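You operate a simulated robot arm through the tools that you are given. There is no shell and no other tool. Be economical: measure what you need, move in short steps, check, and stop when the job is done.

You are at the controls of a simulated two-armed robot. One attempt, no reset.

JOB
Wipe up the spill on the top of the long table with the yellow cloth and put it back.

It is judged by the outcome, as a careful person would: the job done as asked, and still so three seconds after it is handed in. It fails if anything else is knocked over, pushed out of place, dropped, spilled or broken. Flat cloth is picked up by pressing the open fingertips on it (5 to 10 N) and closing them slowly along it; thin cloth reads only 2 to 8 mm in the jaws.

ROBOT AND FRAMES
Two 7-joint arms with two-finger parallel grippers on one trunk, on a base that drives. Base frame: it is fixed to the floor where the robot stands at the start and does not move with it; the origin is under the middle of the robot, x ahead of it, y to its left, z up; the surface under the hand at the start is at about z = 860. Readings come in mm, degrees, newtons and seconds.
The left shoulder is at the start at [60, 143, 926], the right one opposite. With the tool pointing down near the work surface each hand reaches from about 300 to 720 mm from the robot's upright axis, wherever it stands, measured 20 degrees to its own side. Payload 1.57 kg a hand.
The tool frame of a hand sits at the grasp point between the pads (the TCP): z along the fingers, y along the line on which they close. The tips reach 30 mm beyond it. The gripper opens to 110 mm. The fingers are 24 mm wide and 12 mm thick; the gripper's body (48 by 112 mm) begins 78 mm behind the TCP.
Orientation is that of the tool frame in the base frame, as [roll, pitch, yaw] about the fixed x, y, z axes, in that order (R = Rz(yaw) Ry(pitch) Rx(roll)). With the fingers straight down and closing along the base's y, the tool's x points along the base's -x, its y along +y and its z along -z.

CONTROLS
- The arms move only by the tool play_rows. It takes "left_plan", "right_plan" or both (then of equal length, played together; a hand with none holds still); each is a list of rows, each a list of 7 numbers: the shift along the tool's x, y, z in units of 500 mm (1.0 is 500 mm), then the turn, a rotation vector about the tool's x, y, z in units of 90 degrees (1.0 is 90 degrees), then the opening, from 0 (shut) to 1 (fully open). In form: [[tx, ty, tz, ax, ay, az, jaw], ...]. A call has 1 to 10 rows; each row is the pose to reach, as a shift and turn from the pose commanded when the call began, along the tool's axes at that moment. A call with a number of a shift or a turn outside -1 to 1 is refused whole. Each row takes 0.2 s and may step no farther than 50 mm and 8.6 degrees from the row before; otherwise, or with a gripper value out of range, the whole call is refused. A pose out of reach is approached as far as the arm can. The call stops where the force on the tool passes 40 N (or 10 N more than at its start, if that is more) or the arm is blocked; 0.2 s more then pass. Each finger travels about 45 mm/s and halts on what it meets, pressing with about 37 N; the grip force reading is that of the motor and also rises with nothing between the fingers. The clock runs only during rows and for 0.2 s after the last one: add rows that repeat a pose to give the fingers time. It gives the time, the measured TCP pose, the force on the tool (base axes), the opening and the grip force at its end, in the units of the frame above (readings bear some noise), with the torque about the TCP (base axes, N m) and any sound that the robot's microphone picked up.
- Cameras (640 x 400 px; columns grow to the right, rows downward): "scene" is now at [39.4, -28.6, 1534.8]; the picture's right is [-0.39, -0.92, 0.00], its down [-0.71, 0.30, -0.63] and it looks along [0.58, -0.25, -0.77] (base axes); focal length 264 px, centre (320, 200). "left" rides on the left gripper at [70, -16, -141] in its tool frame; the picture's right is [0.23, 0.97, 0.00], its down [-0.86, 0.20, -0.48] and it looks along [-0.47, 0.11, 0.88] (tool axes); focal length 222 px, centre (320, 200). "right" rides on the right gripper at [70, 16, -141] in its tool frame; the picture's right is [-0.23, 0.97, 0.00], its down [-0.86, -0.20, -0.48] and it looks along [-0.47, -0.11, 0.88] (tool axes); focal length 222 px, centre (320, 200). There is no depth. A picture from a camera that has moved, and an enlarged one, comes with that camera's place and axes in the base frame and with its lens.
- capture(camera): a new picture of that camera. No time passes.
- move_column(by): slides the trunk up (or, below 0, down) by that many mm; the arms and the scene camera ride with it, the base frame stays. It gives what a move gives, with no picture.
- drive_base(legs): drives the robot by 1 to 6 legs, each [ahead, left, turn to the left] in mm, mm and degrees, along the robot's own axes; the way and the turn of a leg run together, so that a leg with both is an arc; at most 1500 mm and 180 degrees a leg. The arms and the cameras ride along, it lands a little off, and it stops where it bumps. It gives what a move gives.
- turn_head(pan, tilt): turns the head with the scene camera to pan (to the left, within 86 degrees either way) and tilt (down, from -29 to 69), counted from straight ahead of the robot. It gives what a move gives.
- inspect(camera, box): a new picture of the part [left, top, right, bottom] of that camera's present view, enlarged. No time passes.
- hand_in(): hands the job in; it is judged then, once.

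Work in short steps. Places have to be worked out from the pictures, the camera data and where the tool is seen: move nearer, look again, correct. Check each grasp and each placing, and mend what went wrong. You have 120 turns and 92 pictures in all, those below and enlarged ones among them. Open the grippers and draw the arms clear of the work before you hand the job in, unless the task says otherwise; then end with one line.

The tools are called as a command line: name --argument value ..., lists and objects as JSON in quotes. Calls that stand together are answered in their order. play_rows: Moves the arms, as the interface text tells. Its arguments: {"type":"object","properties":{"left_plan":{"type":"array","items":{"type":"array","items":{"type":"number"}}},"right_plan":{"type":"array","items":{"type":"array","items":{"type":"number"}}}},"required":[]} The other tools are called the same way: move_column (by) slides the trunk up or down; drive_base (legs) drives the base; turn_head (pan, tilt) turns the head that bears the scene camera; capture (camera) takes a picture; inspect (camera, box) takes an enlarged picture of a part of a camera's view; hand_in () hands the job in.

At the start:

```text
clock: 0.0
left_eef_pos: [459.7, -43.4, 1020.2]
left_tool_rot: [180.0, 0.0, 180.0]
left_contact_force: [0.1, -0.8, -0.4]
left_wrist_torque: [0.03, 0.01, -0.03]
left_width: 109.9
left_gripper_force: 0.2
right_eef_pos: [373.6, -468.4, 1104.8]
right_tool_rot: [-180.0, 0.0, -180.0]
right_contact_force: [-0.1, 0.1, 0.3]
right_wrist_torque: [0.01, 0.0, 0.0]
right_width: 110.1
right_gripper_force: 0.1
trunk travel left (down, up): [-525.0, 65.0]
robot x, y, heading: [2.2, 2.1, 0.2]
head pan, tilt: [-23.0, 50.6]
```

scene: 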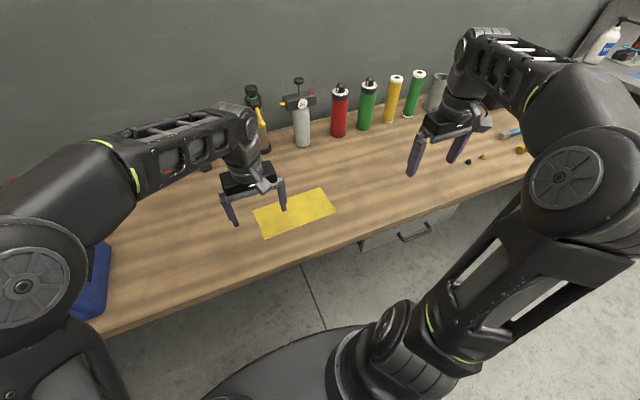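
right: 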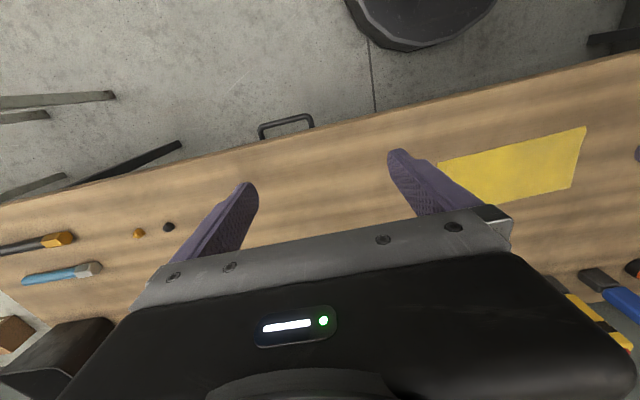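
left: 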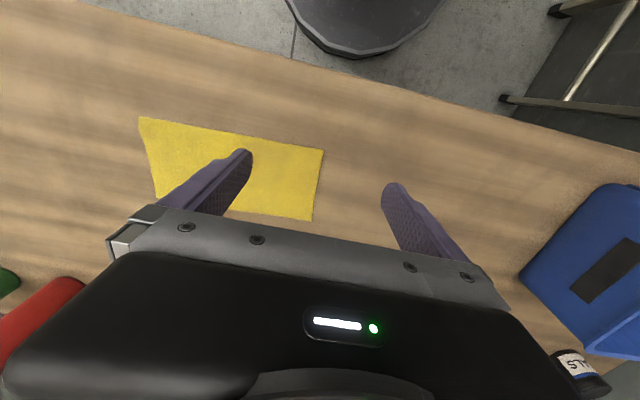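

The yellow cloth is visible below the left hand, but no spill shows yet. I'll look more closely at the scene.

inspect --camera "scene" --box '[100, 60, 540, 335]'

turn_head --pan 35 --tilt 40

capture --camera "scene"

turn_head --pan -65 --tilt 35

capture --camera "scene"

```text
1.45 times, centred on (320, 198) of scene
camera zoom: at [39.4, -28.6, 1534.8], right [-0.39, -0.92, 0.0], down [-0.71, 0.3, -0.63], along [0.58, -0.25, -0.77], focal length 384 px, centre (320, 204)
```

zoom: 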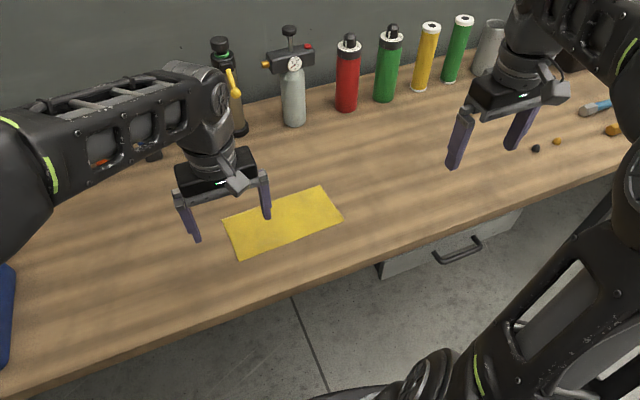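

```text
clock: 1.3
left_eef_pos: [459.4, -43.9, 1020.5]
left_tool_rot: [-179.9, -0.1, -179.9]
left_contact_force: [-0.8, 0.6, 0.2]
left_wrist_torque: [0.02, 0.0, 0.02]
left_width: 110.1
left_gripper_force: 0.1
right_eef_pos: [374.1, -467.7, 1104.8]
right_tool_rot: [-180.0, -0.1, 180.0]
right_contact_force: [0.2, -0.6, -0.6]
right_wrist_torque: [-0.05, 0.0, 0.01]
right_width: 109.9
right_gripper_force: 0.1
trunk travel left (down, up): [-525.0, 65.0]
robot x, y, heading: [0.6, -0.5, 0.1]
head pan, tilt: [35.0, 40.0]
```

```text
87 pictures are left
camera scene: at [38.7, 49.9, 1549.8], right [0.57, -0.82, 0.0], down [-0.53, -0.37, -0.77], along [0.63, 0.44, -0.64], focal length 264 px, centre (320, 200)
```

scene: 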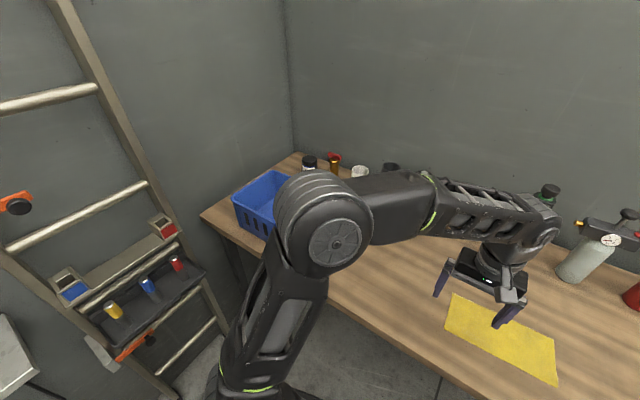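

```text
clock: 3.0
left_eef_pos: [460.2, -44.7, 1019.8]
left_tool_rot: [180.0, 0.0, -180.0]
left_contact_force: [0.0, 0.4, 0.1]
left_wrist_torque: [0.0, -0.02, -0.01]
left_width: 110.3
left_gripper_force: 0.1
right_eef_pos: [374.6, -468.6, 1103.8]
right_tool_rot: [179.9, 0.1, -180.0]
right_contact_force: [0.3, -0.6, -0.2]
right_wrist_torque: [-0.03, -0.02, -0.01]
right_width: 110.0
right_gripper_force: 0.1
trunk travel left (down, up): [-525.0, 65.0]
robot x, y, heading: [2.1, 1.3, 0.1]
head pan, tilt: [-65.0, 35.0]
```

```text
86 pictures are left
camera scene: at [6.3, -78.6, 1557.4], right [-0.91, -0.42, 0.0], down [-0.24, 0.52, -0.82], along [0.35, -0.74, -0.57], focal length 264 px, centre (320, 200)
```

scene: 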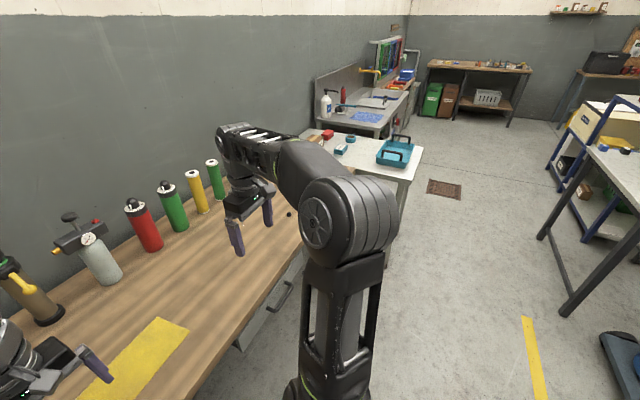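

No spill seen yet; parts of the table are hidden by the arms. I'll look from further head angles and enlarge.

inspect --camera "scene" --box '[80, 110, 440, 335]'

turn_head --pan 10 --tilt 40

capture --camera "scene"

inspect --camera "right" --box '[0, 60, 640, 400]'

```text
1.78 times, centred on (260, 222) of scene
camera zoom: at [6.3, -78.6, 1557.4], right [-0.91, -0.42, 0.0], down [-0.24, 0.52, -0.82], along [0.35, -0.74, -0.57], focal length 470 px, centre (427, 160)
```

zoom: 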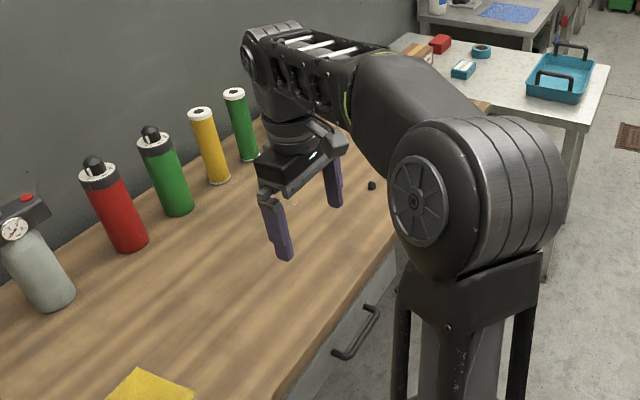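

```text
clock: 4.5
left_eef_pos: [459.6, -43.3, 1019.1]
left_tool_rot: [-180.0, 0.0, -180.0]
left_contact_force: [-0.8, 0.0, -0.2]
left_wrist_torque: [0.02, 0.01, 0.01]
left_width: 110.1
left_gripper_force: 0.0
right_eef_pos: [374.0, -466.8, 1104.5]
right_tool_rot: [179.9, 0.0, 179.9]
right_contact_force: [0.1, 0.0, 0.0]
right_wrist_torque: [0.01, 0.0, 0.0]
right_width: 110.2
right_gripper_force: 0.0
trunk travel left (down, up): [-525.0, 65.0]
robot x, y, heading: [-1.3, 0.4, 0.1]
head pan, tilt: [10.0, 40.0]
```

```text
84 pictures are left
camera scene: at [52.8, 15.9, 1549.8], right [0.17, -0.98, 0.0], down [-0.63, -0.11, -0.77], along [0.75, 0.13, -0.64], focal length 264 px, centre (320, 200)
```

scene: 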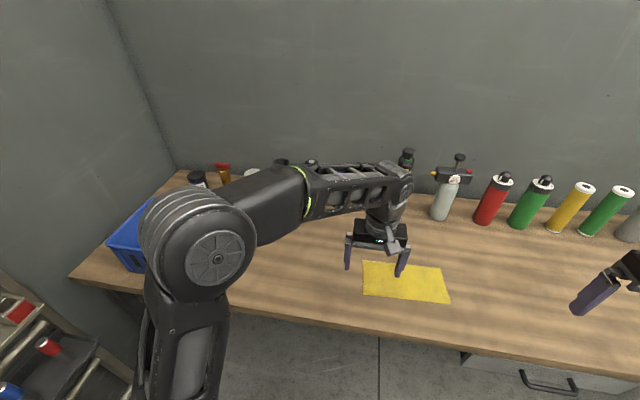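

```text
1.00 times, centred on (320, 230) of right (not enlarged: the box is as wide or as high as the picture)
camera zoom: at [303.7, -451.5, 1245.4], right [0.23, 0.97, 0.0], down [0.86, -0.2, 0.48], along [0.47, -0.11, -0.88], focal length 222 px, centre (320, 170)
```

zoom: 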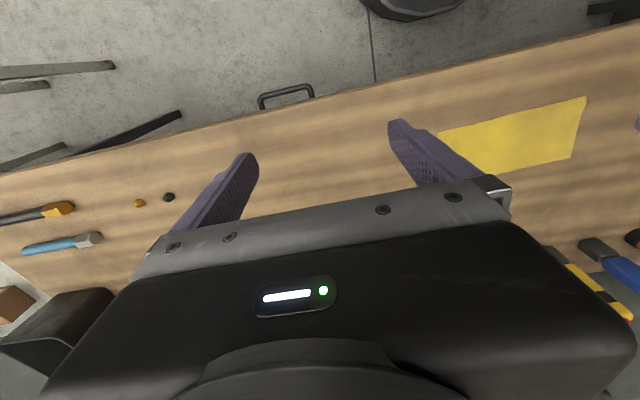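

Nothing visible so far; the area behind the left forearm is still hidden. I'll move the left hand up and left to unhide it.

play_rows --left_plan '[[0, 0, -0.1, 0, 0, 0, 1], [0, 0.09, -0.15, 0, 0, 0, 1], [0, 0.18, -0.2, 0, 0, 0, 1], [0, 0.27, -0.25, 0, 0, 0, 1], [0, 0.36, -0.25, 0, 0, 0, 1], [0, 0.45, -0.25, 0, 0, 0, 1], [0, 0.45, -0.25, 0, 0, 0, 1]]'

capture --camera "scene"

capture --camera "left"

```text
refused: row 2 steps farther than a row can; nothing moved
```

```text
82 pictures are left
camera scene: at [52.8, 15.9, 1549.8], right [0.17, -0.98, 0.0], down [-0.63, -0.11, -0.77], along [0.75, 0.13, -0.64], focal length 264 px, centre (320, 200)
```

scene: 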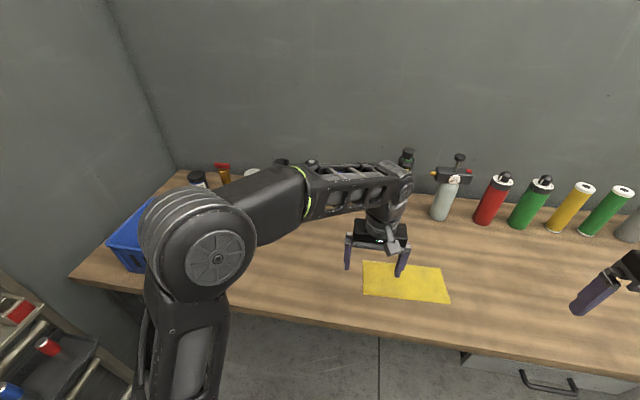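

```text
81 pictures are left
camera left: at [390.4, -60.2, 1161.2], right [-0.23, 0.97, 0.0], down [0.86, 0.2, 0.48], along [0.47, 0.11, -0.88], focal length 222 px, centre (320, 200)
```

left: 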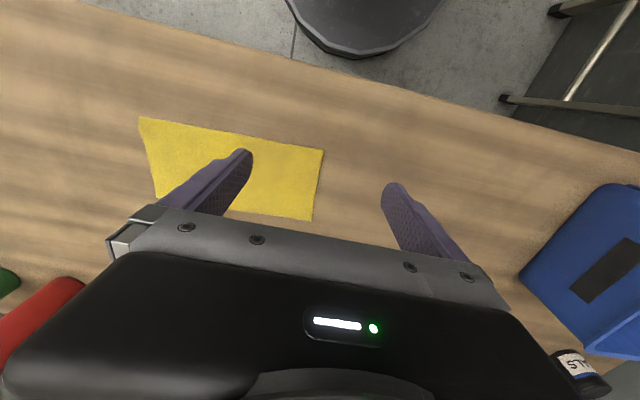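

The call was refused for step length; I repeat it with smaller steps.

play_rows --left_plan '[[0, 0, -0.09, 0, 0, 0, 1], [0, 0, -0.17, 0, 0, 0, 1], [0, 0.09, -0.18, 0, 0, 0, 1], [0, 0.18, -0.18, 0, 0, 0, 1], [0, 0.27, -0.18, 0, 0, 0, 1], [0, 0.36, -0.18, 0, 0, 0, 1], [0, 0.45, -0.18, 0, 0, 0, 1], [0, 0.45, -0.18, 0, 0, 0, 1]]'

capture --camera "scene"

capture --camera "left"

```text
clock: 6.3
left_eef_pos: [457.3, 178.7, 1111.6]
left_tool_rot: [-180.0, 0.0, -180.0]
left_contact_force: [-0.2, 0.3, 0.6]
left_wrist_torque: [0.02, 0.01, 0.0]
left_width: 109.8
left_gripper_force: 0.1
left hand out of reach, approached as far as the arm can: row 2, 3
right_eef_pos: [373.4, -468.2, 1104.3]
right_tool_rot: [-179.9, 0.1, -180.0]
right_contact_force: [0.2, 0.2, -0.4]
right_wrist_torque: [-0.01, 0.0, -0.02]
right_width: 110.4
right_gripper_force: 0.1
trunk travel left (down, up): [-525.0, 65.0]
robot x, y, heading: [1.2, 0.1, 0.2]
head pan, tilt: [10.0, 40.0]
```

```text
80 pictures are left
camera scene: at [52.9, 15.9, 1549.8], right [0.17, -0.98, 0.0], down [-0.63, -0.11, -0.77], along [0.75, 0.13, -0.64], focal length 264 px, centre (320, 200)
```

scene: 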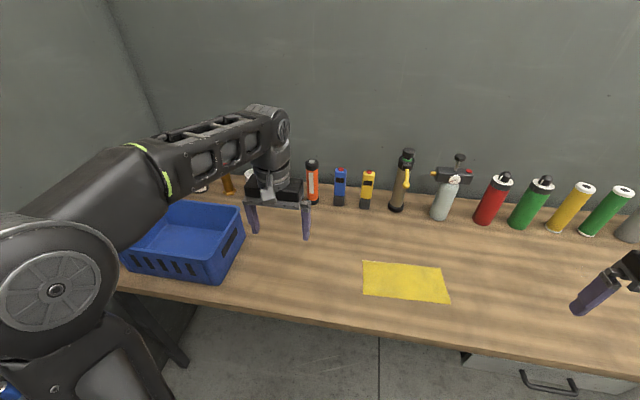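

```text
79 pictures are left
camera left: at [388.9, 163.1, 1252.7], right [-0.23, 0.97, 0.0], down [0.86, 0.2, 0.48], along [0.47, 0.11, -0.88], focal length 222 px, centre (320, 200)
```

left: 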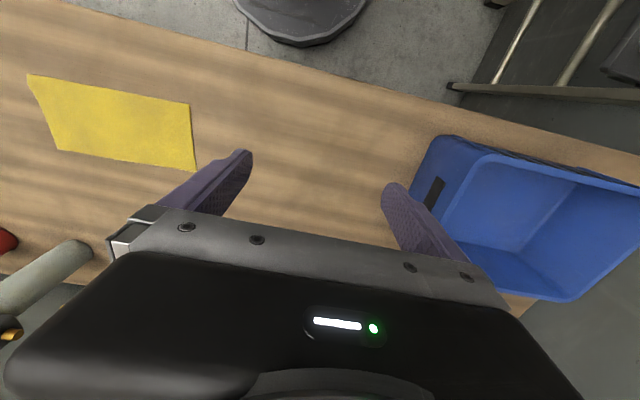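

Left part of this table looks clean. Next: the right end of this table and the rest of the room, since another table may be the long one.

turn_head --pan -40 --tilt 30

capture --camera "scene"

turn_head --pan -86 --tilt 15

capture --camera "scene"

turn_head --pan 80 --tilt 25

capture --camera "scene"

```text
clock: 7.5
left_eef_pos: [456.7, 178.4, 1112.1]
left_tool_rot: [-180.0, 0.0, -180.0]
left_contact_force: [-0.3, 0.3, -0.6]
left_wrist_torque: [0.05, -0.04, -0.02]
left_width: 110.0
left_gripper_force: 0.1
right_eef_pos: [374.1, -469.2, 1105.1]
right_tool_rot: [179.9, 0.0, 180.0]
right_contact_force: [0.5, -0.2, -0.1]
right_wrist_torque: [-0.02, -0.02, 0.0]
right_width: 110.0
right_gripper_force: 0.2
trunk travel left (down, up): [-525.0, 65.0]
robot x, y, heading: [-1.5, -3.1, -0.0]
head pan, tilt: [-40.0, 30.0]
```

```text
78 pictures are left
camera scene: at [38.4, -56.8, 1565.1], right [-0.64, -0.77, 0.0], down [-0.38, 0.32, -0.87], along [0.66, -0.56, -0.5], focal length 264 px, centre (320, 200)
```

scene: 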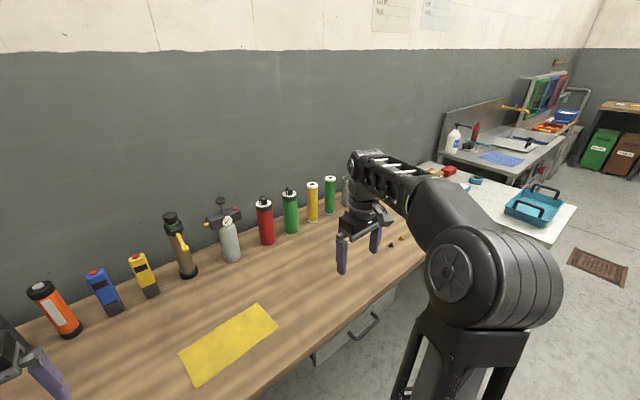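

```text
clock: 8.6
left_eef_pos: [457.6, 179.4, 1111.9]
left_tool_rot: [179.9, 0.0, 180.0]
left_contact_force: [0.0, 0.2, 0.8]
left_wrist_torque: [0.01, -0.01, 0.01]
left_width: 109.9
left_gripper_force: 0.1
right_eef_pos: [373.9, -467.3, 1105.2]
right_tool_rot: [179.9, 0.1, 179.9]
right_contact_force: [-0.8, -0.1, -0.8]
right_wrist_torque: [-0.01, -0.03, 0.02]
right_width: 110.0
right_gripper_force: 0.2
trunk travel left (down, up): [-525.0, 65.0]
robot x, y, heading: [-0.2, -2.6, 0.1]
head pan, tilt: [-85.9, 15.0]
```

```text
77 pictures are left
camera scene: at [-24.3, -91.9, 1589.3], right [-1.0, -0.07, 0.0], down [-0.02, 0.26, -0.97], along [0.07, -0.96, -0.26], focal length 264 px, centre (320, 200)
```

scene: 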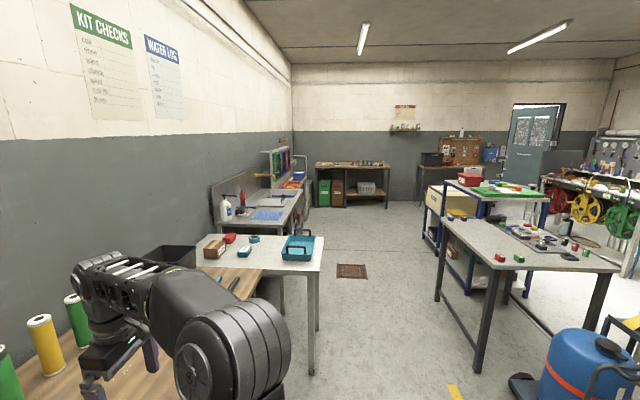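

```text
clock: 11.1
left_eef_pos: [457.3, 179.2, 1111.3]
left_tool_rot: [-179.9, -0.1, -180.0]
left_contact_force: [0.8, -1.5, -0.2]
left_wrist_torque: [0.02, -0.02, 0.0]
left_width: 110.1
left_gripper_force: 0.0
right_eef_pos: [374.1, -468.2, 1104.0]
right_tool_rot: [-180.0, 0.0, -180.0]
right_contact_force: [-0.2, 0.0, -0.6]
right_wrist_torque: [0.03, 0.01, -0.02]
right_width: 110.1
right_gripper_force: 0.1
trunk travel left (down, up): [-525.0, 65.0]
robot x, y, heading: [1.8, -3.6, -0.0]
head pan, tilt: [80.0, 25.0]
```

```text
76 pictures are left
camera scene: at [-14.9, 92.0, 1573.1], right [0.98, -0.17, 0.0], down [-0.07, -0.42, -0.91], along [0.16, 0.89, -0.42], focal length 264 px, centre (320, 200)
```

scene: 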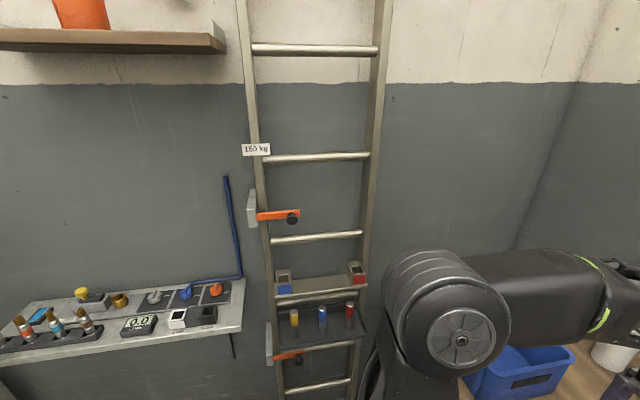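

No spill on this table's visible parts yet; the far right end is hidden by the right arm. I'll swing the right hand inward and look there.

play_rows --right_plan '[[0, 0.09, 0, 0, 0, 0, 1], [0, 0.18, 0, 0, 0, 0, 1], [0, 0.27, 0, 0, 0, 0, 1], [0, 0.36, 0, 0, 0, 0, 1], [0, 0.45, 0, 0, 0, 0, 1], [0, 0.5, 0, 0, 0, 0, 1], [0, 0.5, 0, 0, 0, 0, 1]]'

turn_head --pan -50 --tilt 40

capture --camera "scene"

capture --camera "right"

```text
clock: 12.7
left_eef_pos: [458.9, 178.9, 1111.1]
left_tool_rot: [-180.0, 0.0, -180.0]
left_contact_force: [0.5, -0.4, 0.3]
left_wrist_torque: [-0.01, 0.0, 0.0]
left_width: 110.1
left_gripper_force: 0.0
right_eef_pos: [375.1, -216.1, 1106.4]
right_tool_rot: [180.0, 0.1, 180.0]
right_contact_force: [0.1, -0.1, 0.1]
right_wrist_torque: [-0.01, -0.04, -0.01]
right_width: 110.1
right_gripper_force: 0.1
trunk travel left (down, up): [-525.0, 65.0]
robot x, y, heading: [0.9, 1.4, -0.0]
head pan, tilt: [80.0, 25.0]
```

```text
clock: 14.8
left_eef_pos: [456.7, 178.6, 1110.7]
left_tool_rot: [180.0, 0.0, 180.0]
left_contact_force: [-0.3, 0.0, -0.3]
left_wrist_torque: [-0.01, 0.0, 0.0]
left_width: 110.0
left_gripper_force: 0.2
right_eef_pos: [374.2, -215.7, 1106.2]
right_tool_rot: [180.0, 0.0, -180.0]
right_contact_force: [-0.1, 1.1, -0.1]
right_wrist_torque: [-0.02, -0.01, 0.01]
right_width: 109.9
right_gripper_force: 0.1
trunk travel left (down, up): [-525.0, 65.0]
robot x, y, heading: [-2.0, 3.9, -0.3]
head pan, tilt: [-50.0, 40.0]
```

```text
75 pictures are left
camera scene: at [23.7, -63.8, 1549.8], right [-0.77, -0.64, 0.0], down [-0.41, 0.49, -0.77], along [0.49, -0.59, -0.64], focal length 264 px, centre (320, 200)
```

scene: 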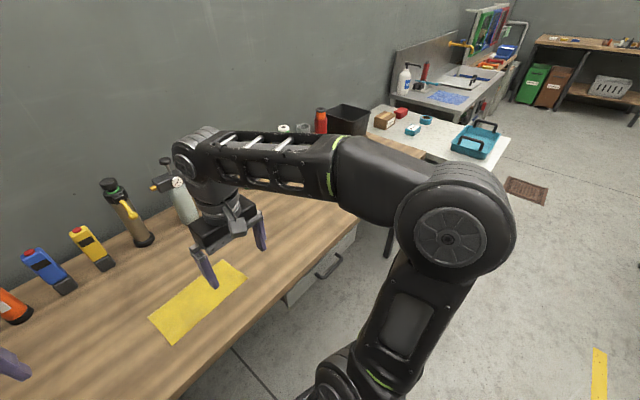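

```text
74 pictures are left
camera right: at [304.7, -199.8, 1247.4], right [0.23, 0.97, 0.0], down [0.86, -0.2, 0.48], along [0.47, -0.11, -0.88], focal length 222 px, centre (320, 200)
```

right: 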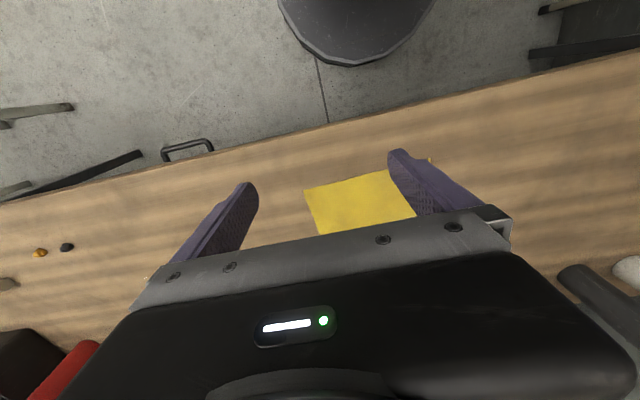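

The spill still isn't visible here. I'll zoom in on the other tables to the right.

turn_head --pan -86 --tilt 20

inspect --camera "scene" --box '[400, 130, 640, 280]'

inspect --camera "scene" --box '[120, 120, 400, 295]'

```text
clock: 15.9
left_eef_pos: [457.1, 179.9, 1111.3]
left_tool_rot: [179.9, 0.0, 179.9]
left_contact_force: [-0.2, 0.3, 0.2]
left_wrist_torque: [-0.04, -0.01, 0.02]
left_width: 109.9
left_gripper_force: 0.0
right_eef_pos: [376.1, -215.8, 1105.5]
right_tool_rot: [-180.0, 0.0, -180.0]
right_contact_force: [-0.4, 0.0, 0.1]
right_wrist_torque: [0.02, 0.0, 0.0]
right_width: 110.1
right_gripper_force: 0.0
trunk travel left (down, up): [-525.0, 65.0]
robot x, y, heading: [-0.7, -4.8, -0.1]
head pan, tilt: [-85.9, 20.0]
```

```text
2.67 times, centred on (520, 205) of scene
camera zoom: at [-24.3, -91.6, 1581.2], right [-1.0, -0.07, 0.0], down [-0.02, 0.34, -0.94], along [0.07, -0.94, -0.34], focal length 704 px, centre (-213, 187)
```

zoom: 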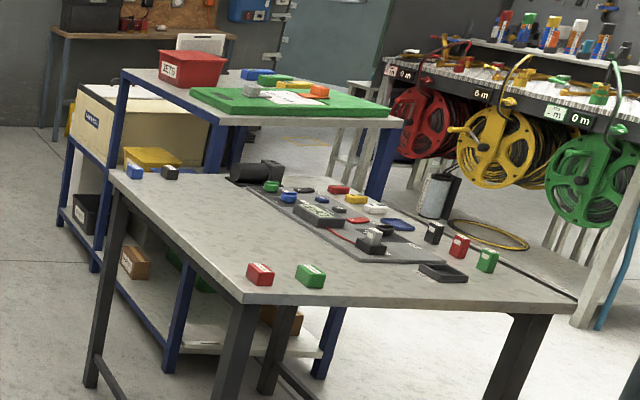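

```text
2.29 times, centred on (260, 208) of scene
camera zoom: at [-24.3, -91.6, 1581.2], right [-1.0, -0.07, 0.0], down [-0.02, 0.34, -0.94], along [0.07, -0.94, -0.34], focal length 604 px, centre (457, 183)
```

zoom: 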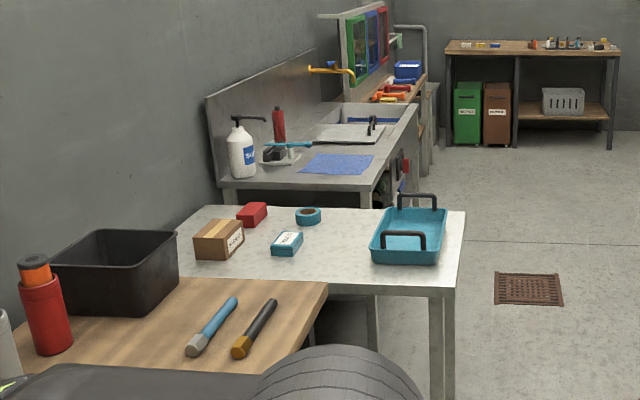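

The other tables show no obvious spill. The right end of this wooden table remains partly hidden; I'll drive sideways right for a better view.

drive_base --legs '[[-60, 0, 0], [0, -450, 0]]'

turn_head --pan -45 --tilt 45

capture --camera "scene"

capture --camera "right"

```text
clock: 19.2
left_eef_pos: [397.1, -267.2, 1110.9]
left_tool_rot: [-179.9, 0.0, -179.5]
left_contact_force: [-0.6, 0.2, 0.5]
left_wrist_torque: [0.01, -0.02, -0.03]
left_width: 109.9
left_gripper_force: 0.1
right_eef_pos: [319.4, -662.6, 1105.8]
right_tool_rot: [-179.9, 0.0, -179.5]
right_contact_force: [0.4, 0.0, 0.6]
right_wrist_torque: [0.02, -0.03, -0.03]
right_width: 109.8
right_gripper_force: 0.1
trunk travel left (down, up): [-525.0, 65.0]
robot x, y, heading: [-59.6, -449.6, 0.4]
head pan, tilt: [-85.9, 20.0]
```

```text
clock: 20.2
left_eef_pos: [397.5, -266.4, 1111.6]
left_tool_rot: [-180.0, 0.0, -179.5]
left_contact_force: [0.3, 0.1, -0.2]
left_wrist_torque: [-0.01, 0.01, -0.01]
left_width: 110.1
left_gripper_force: 0.0
right_eef_pos: [318.1, -661.8, 1107.5]
right_tool_rot: [180.0, 0.0, -179.5]
right_contact_force: [-0.1, 0.0, -0.7]
right_wrist_torque: [0.02, 0.0, -0.01]
right_width: 109.9
right_gripper_force: 0.1
trunk travel left (down, up): [-525.0, 65.0]
robot x, y, heading: [-58.9, -445.4, 0.8]
head pan, tilt: [-45.0, 45.0]
```

```text
71 pictures are left
camera scene: at [-31.6, -505.7, 1542.6], right [-0.7, -0.71, 0.0], down [-0.5, 0.5, -0.71], along [0.5, -0.5, -0.71], focal length 264 px, centre (320, 200)
```

scene: 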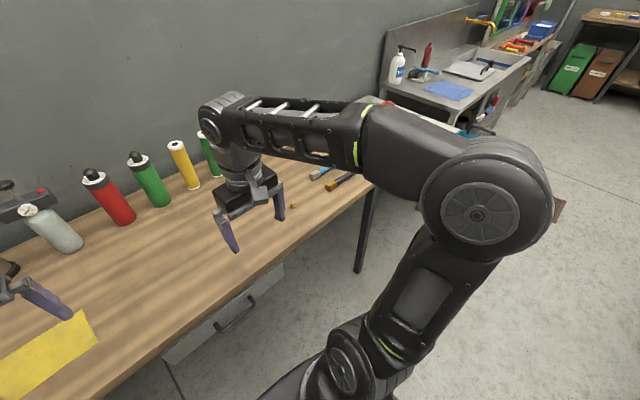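

```text
70 pictures are left
camera right: at [247.9, -646.6, 1247.4], right [0.22, 0.98, 0.0], down [0.86, -0.19, 0.48], along [0.47, -0.1, -0.88], focal length 222 px, centre (320, 200)
```

right: 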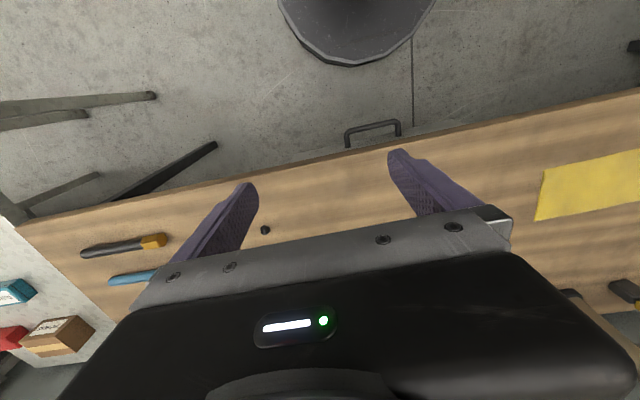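

Still no spill on this table. I'll turn the base right in place to see the room behind the robot.

drive_base --legs '[[0, 0, -60]]'

turn_head --pan -75 --tilt 20

capture --camera "scene"

turn_head --pan 10 --tilt 35

capture --camera "scene"

```text
clock: 23.3
left_eef_pos: [325.8, -755.4, 1111.4]
left_tool_rot: [-179.9, 0.0, 120.1]
left_contact_force: [-0.8, -0.6, -0.5]
left_wrist_torque: [0.01, 0.02, 0.01]
left_width: 110.1
left_gripper_force: 0.1
right_eef_pos: [-58.6, -883.0, 1106.3]
right_tool_rot: [-180.0, 0.0, 120.1]
right_contact_force: [0.7, 0.4, 0.8]
right_wrist_torque: [0.03, 0.03, 0.02]
right_width: 109.8
right_gripper_force: 0.0
trunk travel left (down, up): [-525.0, 65.0]
robot x, y, heading: [-62.0, -449.9, -59.9]
head pan, tilt: [-45.0, 45.0]
```

```text
clock: 24.2
left_eef_pos: [326.1, -755.7, 1111.7]
left_tool_rot: [180.0, 0.0, 120.2]
left_contact_force: [0.5, 0.7, 0.6]
left_wrist_torque: [0.01, -0.02, -0.01]
left_width: 109.9
left_gripper_force: 0.1
right_eef_pos: [-57.8, -882.4, 1105.9]
right_tool_rot: [180.0, 0.0, 120.2]
right_contact_force: [0.1, 0.1, 0.1]
right_wrist_torque: [-0.03, 0.01, -0.04]
right_width: 109.9
right_gripper_force: 0.0
trunk travel left (down, up): [-525.0, 65.0]
robot x, y, heading: [-54.3, -448.4, -59.7]
head pan, tilt: [-75.0, 20.0]
```

```text
69 pictures are left
camera scene: at [-140.3, -488.7, 1581.2], right [-0.71, 0.7, 0.0], down [0.24, 0.24, -0.94], along [-0.66, -0.67, -0.34], focal length 264 px, centre (320, 200)
```

scene: 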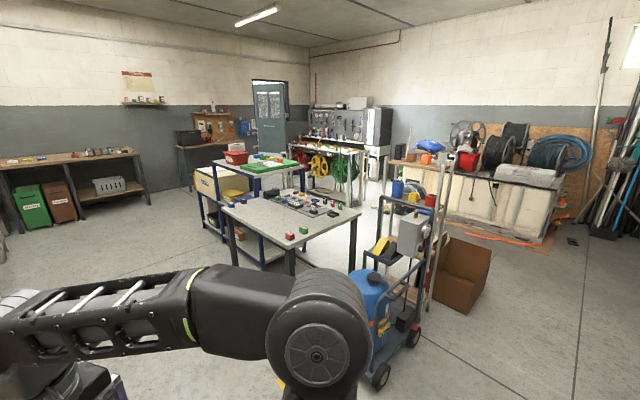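

```text
clock: 25.8
left_eef_pos: [326.0, -754.1, 1111.7]
left_tool_rot: [179.9, 0.0, 120.2]
left_contact_force: [0.6, 0.7, -0.1]
left_wrist_torque: [0.02, 0.0, -0.01]
left_width: 110.0
left_gripper_force: 0.0
right_eef_pos: [-57.8, -881.4, 1105.7]
right_tool_rot: [180.0, 0.0, 120.2]
right_contact_force: [0.1, -0.3, 0.2]
right_wrist_torque: [0.02, -0.03, -0.01]
right_width: 110.0
right_gripper_force: 0.1
trunk travel left (down, up): [-525.0, 65.0]
robot x, y, heading: [-59.1, -448.4, -59.8]
head pan, tilt: [10.0, 35.0]
```

```text
68 pictures are left
camera scene: at [-18.0, -489.9, 1557.4], right [-0.76, -0.64, 0.0], down [-0.37, 0.44, -0.82], along [0.53, -0.63, -0.57], focal length 264 px, centre (320, 200)
```

scene: 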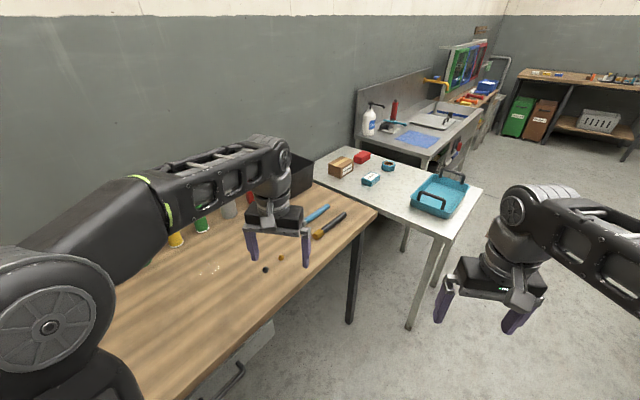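

Some glints at about (210, 270) on the wooden table look like a clear puddle. Enlarging.

inspect --camera "scene" --box '[140, 200, 340, 325]'

```text
3.20 times, centred on (240, 262) of scene
camera zoom: at [-18.0, -489.9, 1557.4], right [-0.76, -0.64, 0.0], down [-0.37, 0.44, -0.82], along [0.53, -0.63, -0.57], focal length 845 px, centre (576, 0)
```

zoom: 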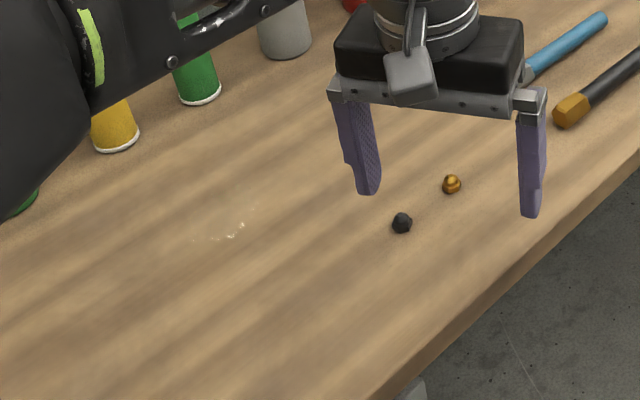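

The glints at about (627, -710) appear to be a clear spill. I'll turn back to face the table and look at it from other angles.

drive_base --legs '[[0, 0, 60], [0, 150, 0]]'

turn_head --pan -30 --tilt 40

capture --camera "scene"

```text
clock: 29.9
left_eef_pos: [390.6, -106.1, 1110.1]
left_tool_rot: [-179.9, 0.0, -178.6]
left_contact_force: [0.2, 0.3, 0.8]
left_wrist_torque: [-0.05, 0.01, 0.01]
left_width: 110.0
left_gripper_force: 0.1
right_eef_pos: [317.7, -503.2, 1106.9]
right_tool_rot: [-179.9, 0.0, -178.5]
right_contact_force: [-0.5, 0.3, -0.2]
right_wrist_torque: [-0.03, -0.01, 0.06]
right_width: 110.1
right_gripper_force: 0.1
trunk travel left (down, up): [-525.0, 65.0]
robot x, y, heading: [-61.1, -295.4, 1.3]
head pan, tilt: [10.0, 35.0]
```

```text
clock: 31.0
left_eef_pos: [390.8, -107.1, 1111.8]
left_tool_rot: [-180.0, 0.0, -178.7]
left_contact_force: [-0.3, 0.6, 0.3]
left_wrist_torque: [0.01, 0.01, 0.0]
left_width: 110.1
left_gripper_force: 0.1
right_eef_pos: [317.6, -503.6, 1104.9]
right_tool_rot: [-179.9, 0.0, -178.7]
right_contact_force: [-1.1, 0.4, 0.4]
right_wrist_torque: [-0.02, -0.03, 0.02]
right_width: 109.8
right_gripper_force: 0.0
trunk travel left (down, up): [-525.0, 65.0]
robot x, y, heading: [-60.7, -295.2, 1.6]
head pan, tilt: [-30.0, 40.0]
```

```text
66 pictures are left
camera scene: at [-18.7, -337.4, 1549.8], right [-0.48, -0.88, 0.0], down [-0.56, 0.31, -0.77], along [0.67, -0.37, -0.64], focal length 264 px, centre (320, 200)
```

scene: 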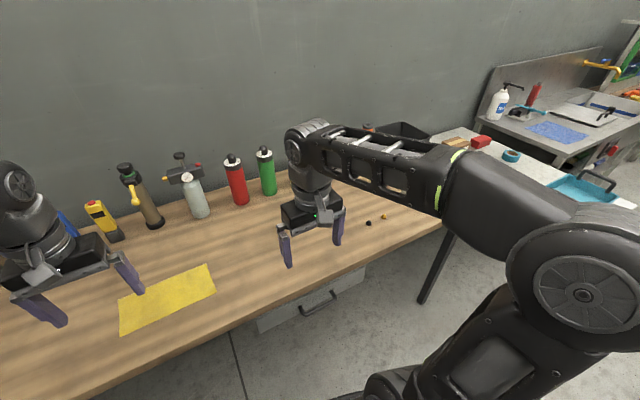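

Now I position the base so the right hand can take the cloth, and look toward the spill from there unobstructed by the arm.

drive_base --legs '[[0, 0, -1.5], [60, 395, 0]]'

turn_head --pan -35 --tilt 45

capture --camera "scene"

capture --camera "right"

```text
clock: 33.9
left_eef_pos: [458.3, 277.3, 1111.6]
left_tool_rot: [-179.9, 0.0, 179.6]
left_contact_force: [0.4, 0.1, -0.9]
left_wrist_torque: [-0.01, 0.0, -0.01]
left_width: 110.0
left_gripper_force: 0.1
right_eef_pos: [374.2, -116.6, 1106.7]
right_tool_rot: [180.0, -0.1, 179.6]
right_contact_force: [0.1, 0.7, 0.7]
right_wrist_torque: [-0.03, 0.01, 0.0]
right_width: 110.1
right_gripper_force: 0.1
trunk travel left (down, up): [-525.0, 65.0]
robot x, y, heading: [0.7, 100.8, -0.5]
head pan, tilt: [-30.0, 40.0]
```

```text
clock: 34.5
left_eef_pos: [458.8, 276.9, 1110.8]
left_tool_rot: [-180.0, -0.1, 179.7]
left_contact_force: [0.1, -0.4, 0.6]
left_wrist_torque: [0.0, 0.0, 0.03]
left_width: 109.8
left_gripper_force: 0.0
right_eef_pos: [374.8, -117.3, 1106.5]
right_tool_rot: [-180.0, 0.0, 179.7]
right_contact_force: [-0.2, -0.5, -0.4]
right_wrist_torque: [-0.01, 0.0, -0.01]
right_width: 109.7
right_gripper_force: 0.1
trunk travel left (down, up): [-525.0, 65.0]
robot x, y, heading: [-2.0, 102.1, -0.4]
head pan, tilt: [-35.0, 45.0]
```

```text
65 pictures are left
camera scene: at [35.4, 55.4, 1542.6], right [-0.58, -0.82, 0.0], down [-0.58, 0.41, -0.71], along [0.58, -0.41, -0.71], focal length 264 px, centre (320, 200)
```

scene: 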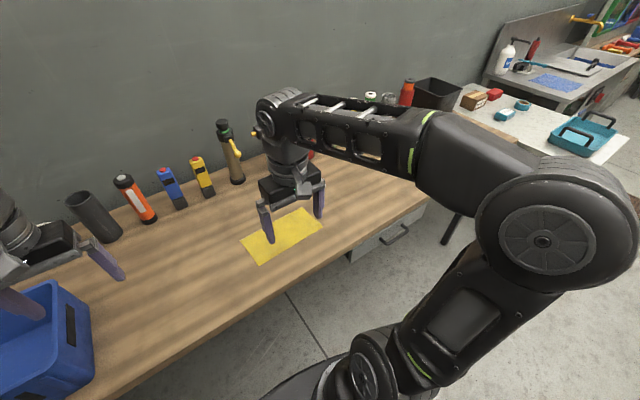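

```text
64 pictures are left
camera right: at [303.4, -100.7, 1247.3], right [0.23, 0.97, 0.0], down [0.85, -0.2, 0.48], along [0.47, -0.11, -0.88], focal length 222 px, centre (320, 200)
```

right: 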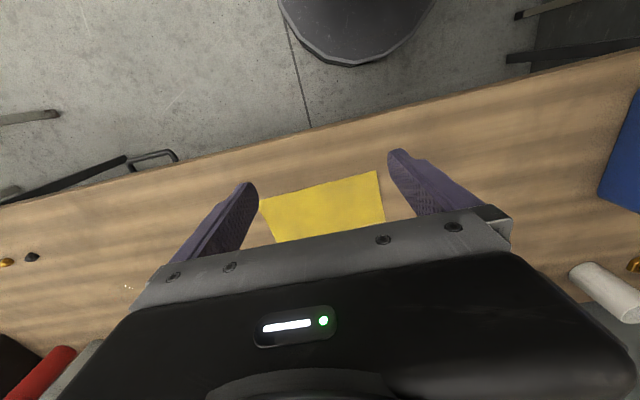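

The right wrist view also shows the glints at (128, 287). I enlarge to gauge the puddle.

inspect --camera "right" --box '[40, 230, 200, 330]'

```text
4.00 times, centred on (120, 280) of right
camera zoom: at [303.4, -100.7, 1247.3], right [0.23, 0.97, 0.0], down [0.85, -0.2, 0.48], along [0.47, -0.11, -0.88], focal length 888 px, centre (1120, -120)
```

zoom: 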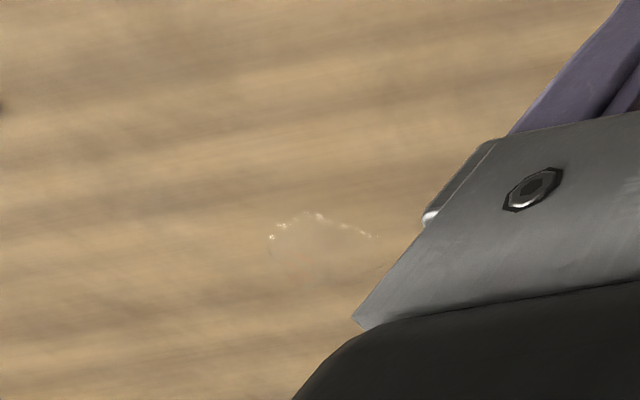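

The rim glints put the puddle around (650, -700). Now the cloth: I move the right hand above its centre (~(537, -158)), jaws about 75 mm.

play_rows --right_plan '[[-0.054, -0.014, 0.05, 0, 0, 0, 0.7], [-0.108, -0.028, 0.1, 0, 0, 0, 0.7], [-0.162, -0.042, 0.15, 0, 0, 0, 0.7], [-0.216, -0.056, 0.2, 0, 0, 0, 0.7], [-0.27, -0.07, 0.25, 0, 0, 0, 0.7], [-0.324, -0.082, 0.29, 0, 0, 0, 0.7], [-0.324, -0.082, 0.35, 0, 0, 0, 0.7], [-0.324, -0.082, 0.35, 0, 0, 0, 0.7]]'

capture --camera "right"

turn_head --pan -25 --tilt 50

capture --camera "scene"

```text
clock: 36.3
left_eef_pos: [458.6, 277.6, 1111.5]
left_tool_rot: [180.0, -0.1, 179.6]
left_contact_force: [0.1, -0.9, -0.2]
left_wrist_torque: [-0.03, 0.0, 0.01]
left_width: 109.9
left_gripper_force: 0.0
right_eef_pos: [536.1, -159.3, 931.6]
right_tool_rot: [-180.0, 0.2, 179.7]
right_contact_force: [0.1, 0.4, 0.2]
right_wrist_torque: [0.0, -0.02, -0.01]
right_width: 76.9
right_gripper_force: 0.0
trunk travel left (down, up): [-525.0, 65.0]
robot x, y, heading: [4.1, 104.6, -0.4]
head pan, tilt: [-35.0, 45.0]
```

```text
62 pictures are left
camera right: at [466.4, -142.1, 1073.8], right [0.23, 0.97, 0.0], down [0.85, -0.2, 0.48], along [0.47, -0.11, -0.88], focal length 222 px, centre (320, 200)
```

right: 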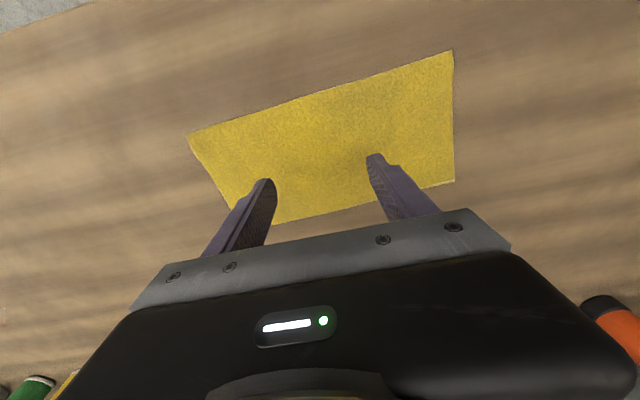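

```text
clock: 37.0
left_eef_pos: [458.7, 277.6, 1111.3]
left_tool_rot: [-179.9, 0.1, 179.6]
left_contact_force: [0.2, 0.3, 0.5]
left_wrist_torque: [-0.01, 0.0, -0.01]
left_width: 110.0
left_gripper_force: 0.0
right_eef_pos: [536.4, -159.2, 933.0]
right_tool_rot: [180.0, 0.0, 179.6]
right_contact_force: [-0.1, 0.7, 0.4]
right_wrist_torque: [-0.02, 0.01, 0.01]
right_width: 77.1
right_gripper_force: 0.1
trunk travel left (down, up): [-525.0, 65.0]
robot x, y, heading: [2.0, 99.8, -0.4]
head pan, tilt: [-25.0, 50.0]
```

```text
61 pictures are left
camera scene: at [38.7, 69.6, 1535.7], right [-0.43, -0.9, 0.0], down [-0.69, 0.33, -0.64], along [0.58, -0.28, -0.77], focal length 264 px, centre (320, 200)
```

scene: 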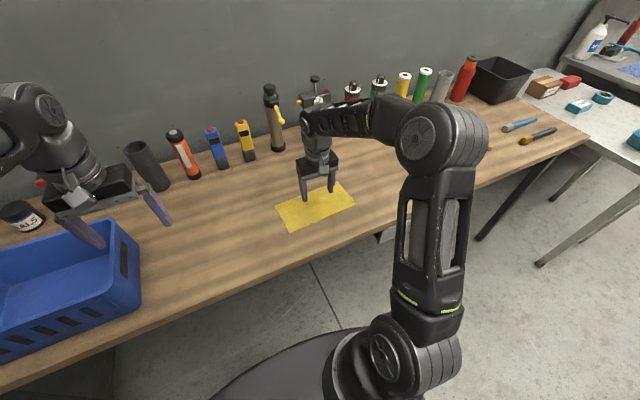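

The hand is centred on the cloth (centre ≈ (535, -150)). Descend to just above contact.

play_rows --right_plan '[[0, 0, 0.03, 0, 0, 0, 0.7], [0, 0, 0.06, 0, 0, 0, 0.7], [0, 0, 0.074, 0, 0, 0, 0.7], [0, 0, 0.078, 0, 0, 0, 0.7], [0, 0, 0.08, 0, 0, 0, 0.7]]'

```text
clock: 38.2
left_eef_pos: [459.0, 277.5, 1110.9]
left_tool_rot: [-180.0, 0.1, 179.6]
left_contact_force: [-0.3, 0.2, 0.4]
left_wrist_torque: [0.01, 0.01, 0.0]
left_width: 110.2
left_gripper_force: 0.0
right_eef_pos: [536.6, -158.9, 892.7]
right_tool_rot: [179.9, 0.0, 179.6]
right_contact_force: [-0.1, -0.3, 2.3]
right_wrist_torque: [-0.01, -0.02, 0.01]
right_width: 77.0
right_gripper_force: 0.1
trunk travel left (down, up): [-525.0, 65.0]
robot x, y, heading: [-0.1, 98.9, -0.3]
head pan, tilt: [-25.0, 50.0]
```

Touching lightly (2.3 N). Press a little more.

play_rows --right_plan '[[0, 0, 0.002, 0, 0, 0, 0.7], [0, 0, 0.004, 0, 0, 0, 0.7]]'

```text
clock: 38.8
left_eef_pos: [457.0, 277.9, 1112.5]
left_tool_rot: [179.9, 0.1, 179.6]
left_contact_force: [-0.3, 0.8, -0.3]
left_wrist_torque: [0.02, -0.02, 0.0]
left_width: 110.1
left_gripper_force: 0.0
right_eef_pos: [534.9, -158.4, 891.7]
right_tool_rot: [-180.0, 0.2, 179.6]
right_contact_force: [-3.0, -2.1, 15.9]
right_wrist_torque: [0.2, 0.16, 0.06]
right_width: 76.7
right_gripper_force: 0.0
trunk travel left (down, up): [-525.0, 65.0]
robot x, y, heading: [2.1, 99.9, -0.4]
head pan, tilt: [-25.0, 50.0]
```

15.9 N is a bit high; ease off 1.2 mm and close slowly.

play_rows --right_plan '[[0, 0, -0.0024, 0, 0, 0, 0.7], [0, 0, -0.0024, 0, 0, 0, 0.65], [0, 0, -0.0024, 0, 0, 0, 0.6], [0, 0, -0.0024, 0, 0, 0, 0.54], [0, 0, -0.0024, 0, 0, 0, 0.48], [0, 0, -0.0024, 0, 0, 0, 0.42]]'

```text
clock: 40.2
left_eef_pos: [458.4, 278.3, 1111.6]
left_tool_rot: [-180.0, 0.1, 179.6]
left_contact_force: [-0.2, -0.3, -0.1]
left_wrist_torque: [0.02, -0.04, 0.01]
left_width: 109.8
left_gripper_force: 0.1
right_eef_pos: [535.6, -160.3, 892.4]
right_tool_rot: [-180.0, 0.0, 179.7]
right_contact_force: [0.6, 0.1, 13.7]
right_wrist_torque: [0.11, 0.01, 0.02]
right_width: 46.2
right_gripper_force: 0.1
trunk travel left (down, up): [-525.0, 65.0]
robot x, y, heading: [1.2, 100.9, -0.3]
head pan, tilt: [-25.0, 50.0]
```

Still 13.7 N; raise another ~0.6 mm and finish closing.

play_rows --right_plan '[[0, 0, -0.0012, 0, 0, 0, 0.38], [0, 0, -0.0012, 0, 0, 0, 0.32], [0, 0, -0.0012, 0, 0, 0, 0.26], [0, 0, -0.0012, 0, 0, 0, 0.2], [0, 0, -0.0012, 0, 0, 0, 0.14], [0, 0, -0.0012, 0, 0, 0, 0.08], [0, 0, -0.0012, 0, 0, 0, 0.02], [0, 0, -0.0012, 0, 0, 0, 0], [0, 0, -0.0012, 0, 0, 0, 0], [0, 0, -0.0012, 0, 0, 0, 0]]'

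capture --camera "right"

```text
clock: 42.4
left_eef_pos: [457.9, 277.3, 1111.5]
left_tool_rot: [180.0, 0.0, 179.6]
left_contact_force: [0.1, -0.1, 0.3]
left_wrist_torque: [-0.02, 0.03, 0.03]
left_width: 110.1
left_gripper_force: 0.0
right_eef_pos: [535.2, -159.4, 892.7]
right_tool_rot: [180.0, 0.0, 179.7]
right_contact_force: [-0.7, -1.2, 5.3]
right_wrist_torque: [-0.05, -0.02, 0.0]
right_width: 3.4
right_gripper_force: 24.5
trunk travel left (down, up): [-525.0, 65.0]
robot x, y, heading: [0.9, 105.2, -0.5]
head pan, tilt: [-25.0, 50.0]
```

```text
60 pictures are left
camera right: at [465.7, -142.4, 1032.6], right [0.23, 0.97, 0.0], down [0.85, -0.2, 0.48], along [0.47, -0.11, -0.88], focal length 222 px, centre (320, 200)
```

right: 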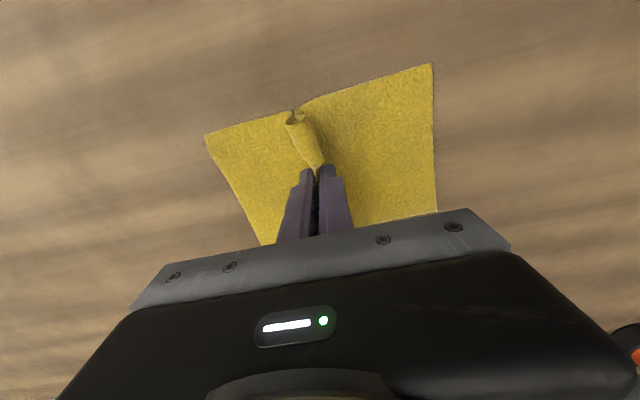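

The cloth is gripped (3.4 mm). Lift it and check.

play_rows --right_plan '[[0, 0, -0.04, 0, 0, 0, 0], [0, 0, -0.1, 0, 0, 0, 0], [0, 0, -0.17, 0, 0, 0, 0], [0, 0, -0.24, 0, 0, 0, 0], [0, 0, -0.3, 0, 0, 0, 0], [0, 0, -0.3, 0, 0, 0, 0]]'

capture --camera "right"

capture --camera "scene"

```text
clock: 43.8
left_eef_pos: [459.3, 277.5, 1110.8]
left_tool_rot: [180.0, -0.1, 179.6]
left_contact_force: [0.4, -0.2, 0.1]
left_wrist_torque: [0.01, -0.03, -0.01]
left_width: 109.7
left_gripper_force: 0.0
right_eef_pos: [533.0, -160.5, 1041.4]
right_tool_rot: [180.0, -0.1, 179.7]
right_contact_force: [-0.6, 0.1, 0.4]
right_wrist_torque: [0.04, 0.0, -0.04]
right_width: 3.1
right_gripper_force: 24.5
trunk travel left (down, up): [-525.0, 65.0]
robot x, y, heading: [-2.0, 102.5, -0.5]
head pan, tilt: [-25.0, 50.0]
```

```text
59 pictures are left
camera right: at [463.4, -144.0, 1183.3], right [0.23, 0.97, 0.0], down [0.85, -0.2, 0.48], along [0.47, -0.11, -0.88], focal length 222 px, centre (320, 200)
```

right: 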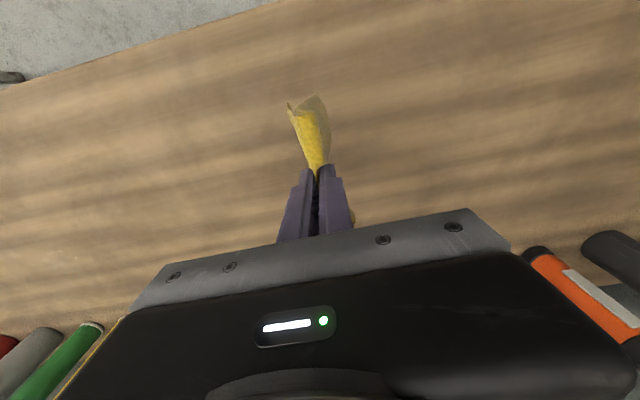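

```text
58 pictures are left
camera scene: at [38.9, 69.5, 1535.6], right [-0.43, -0.9, 0.0], down [-0.69, 0.33, -0.64], along [0.58, -0.28, -0.77], focal length 264 px, centre (320, 200)
```

scene: 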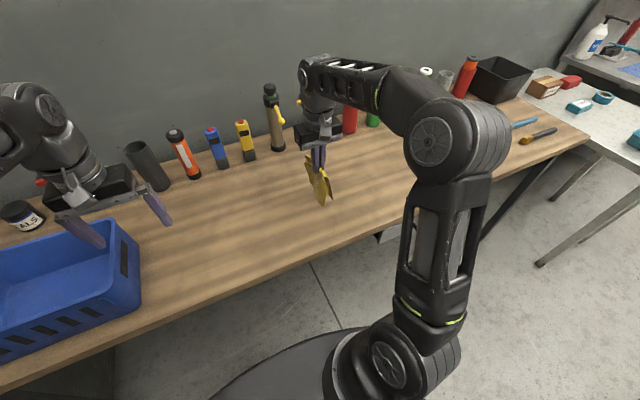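

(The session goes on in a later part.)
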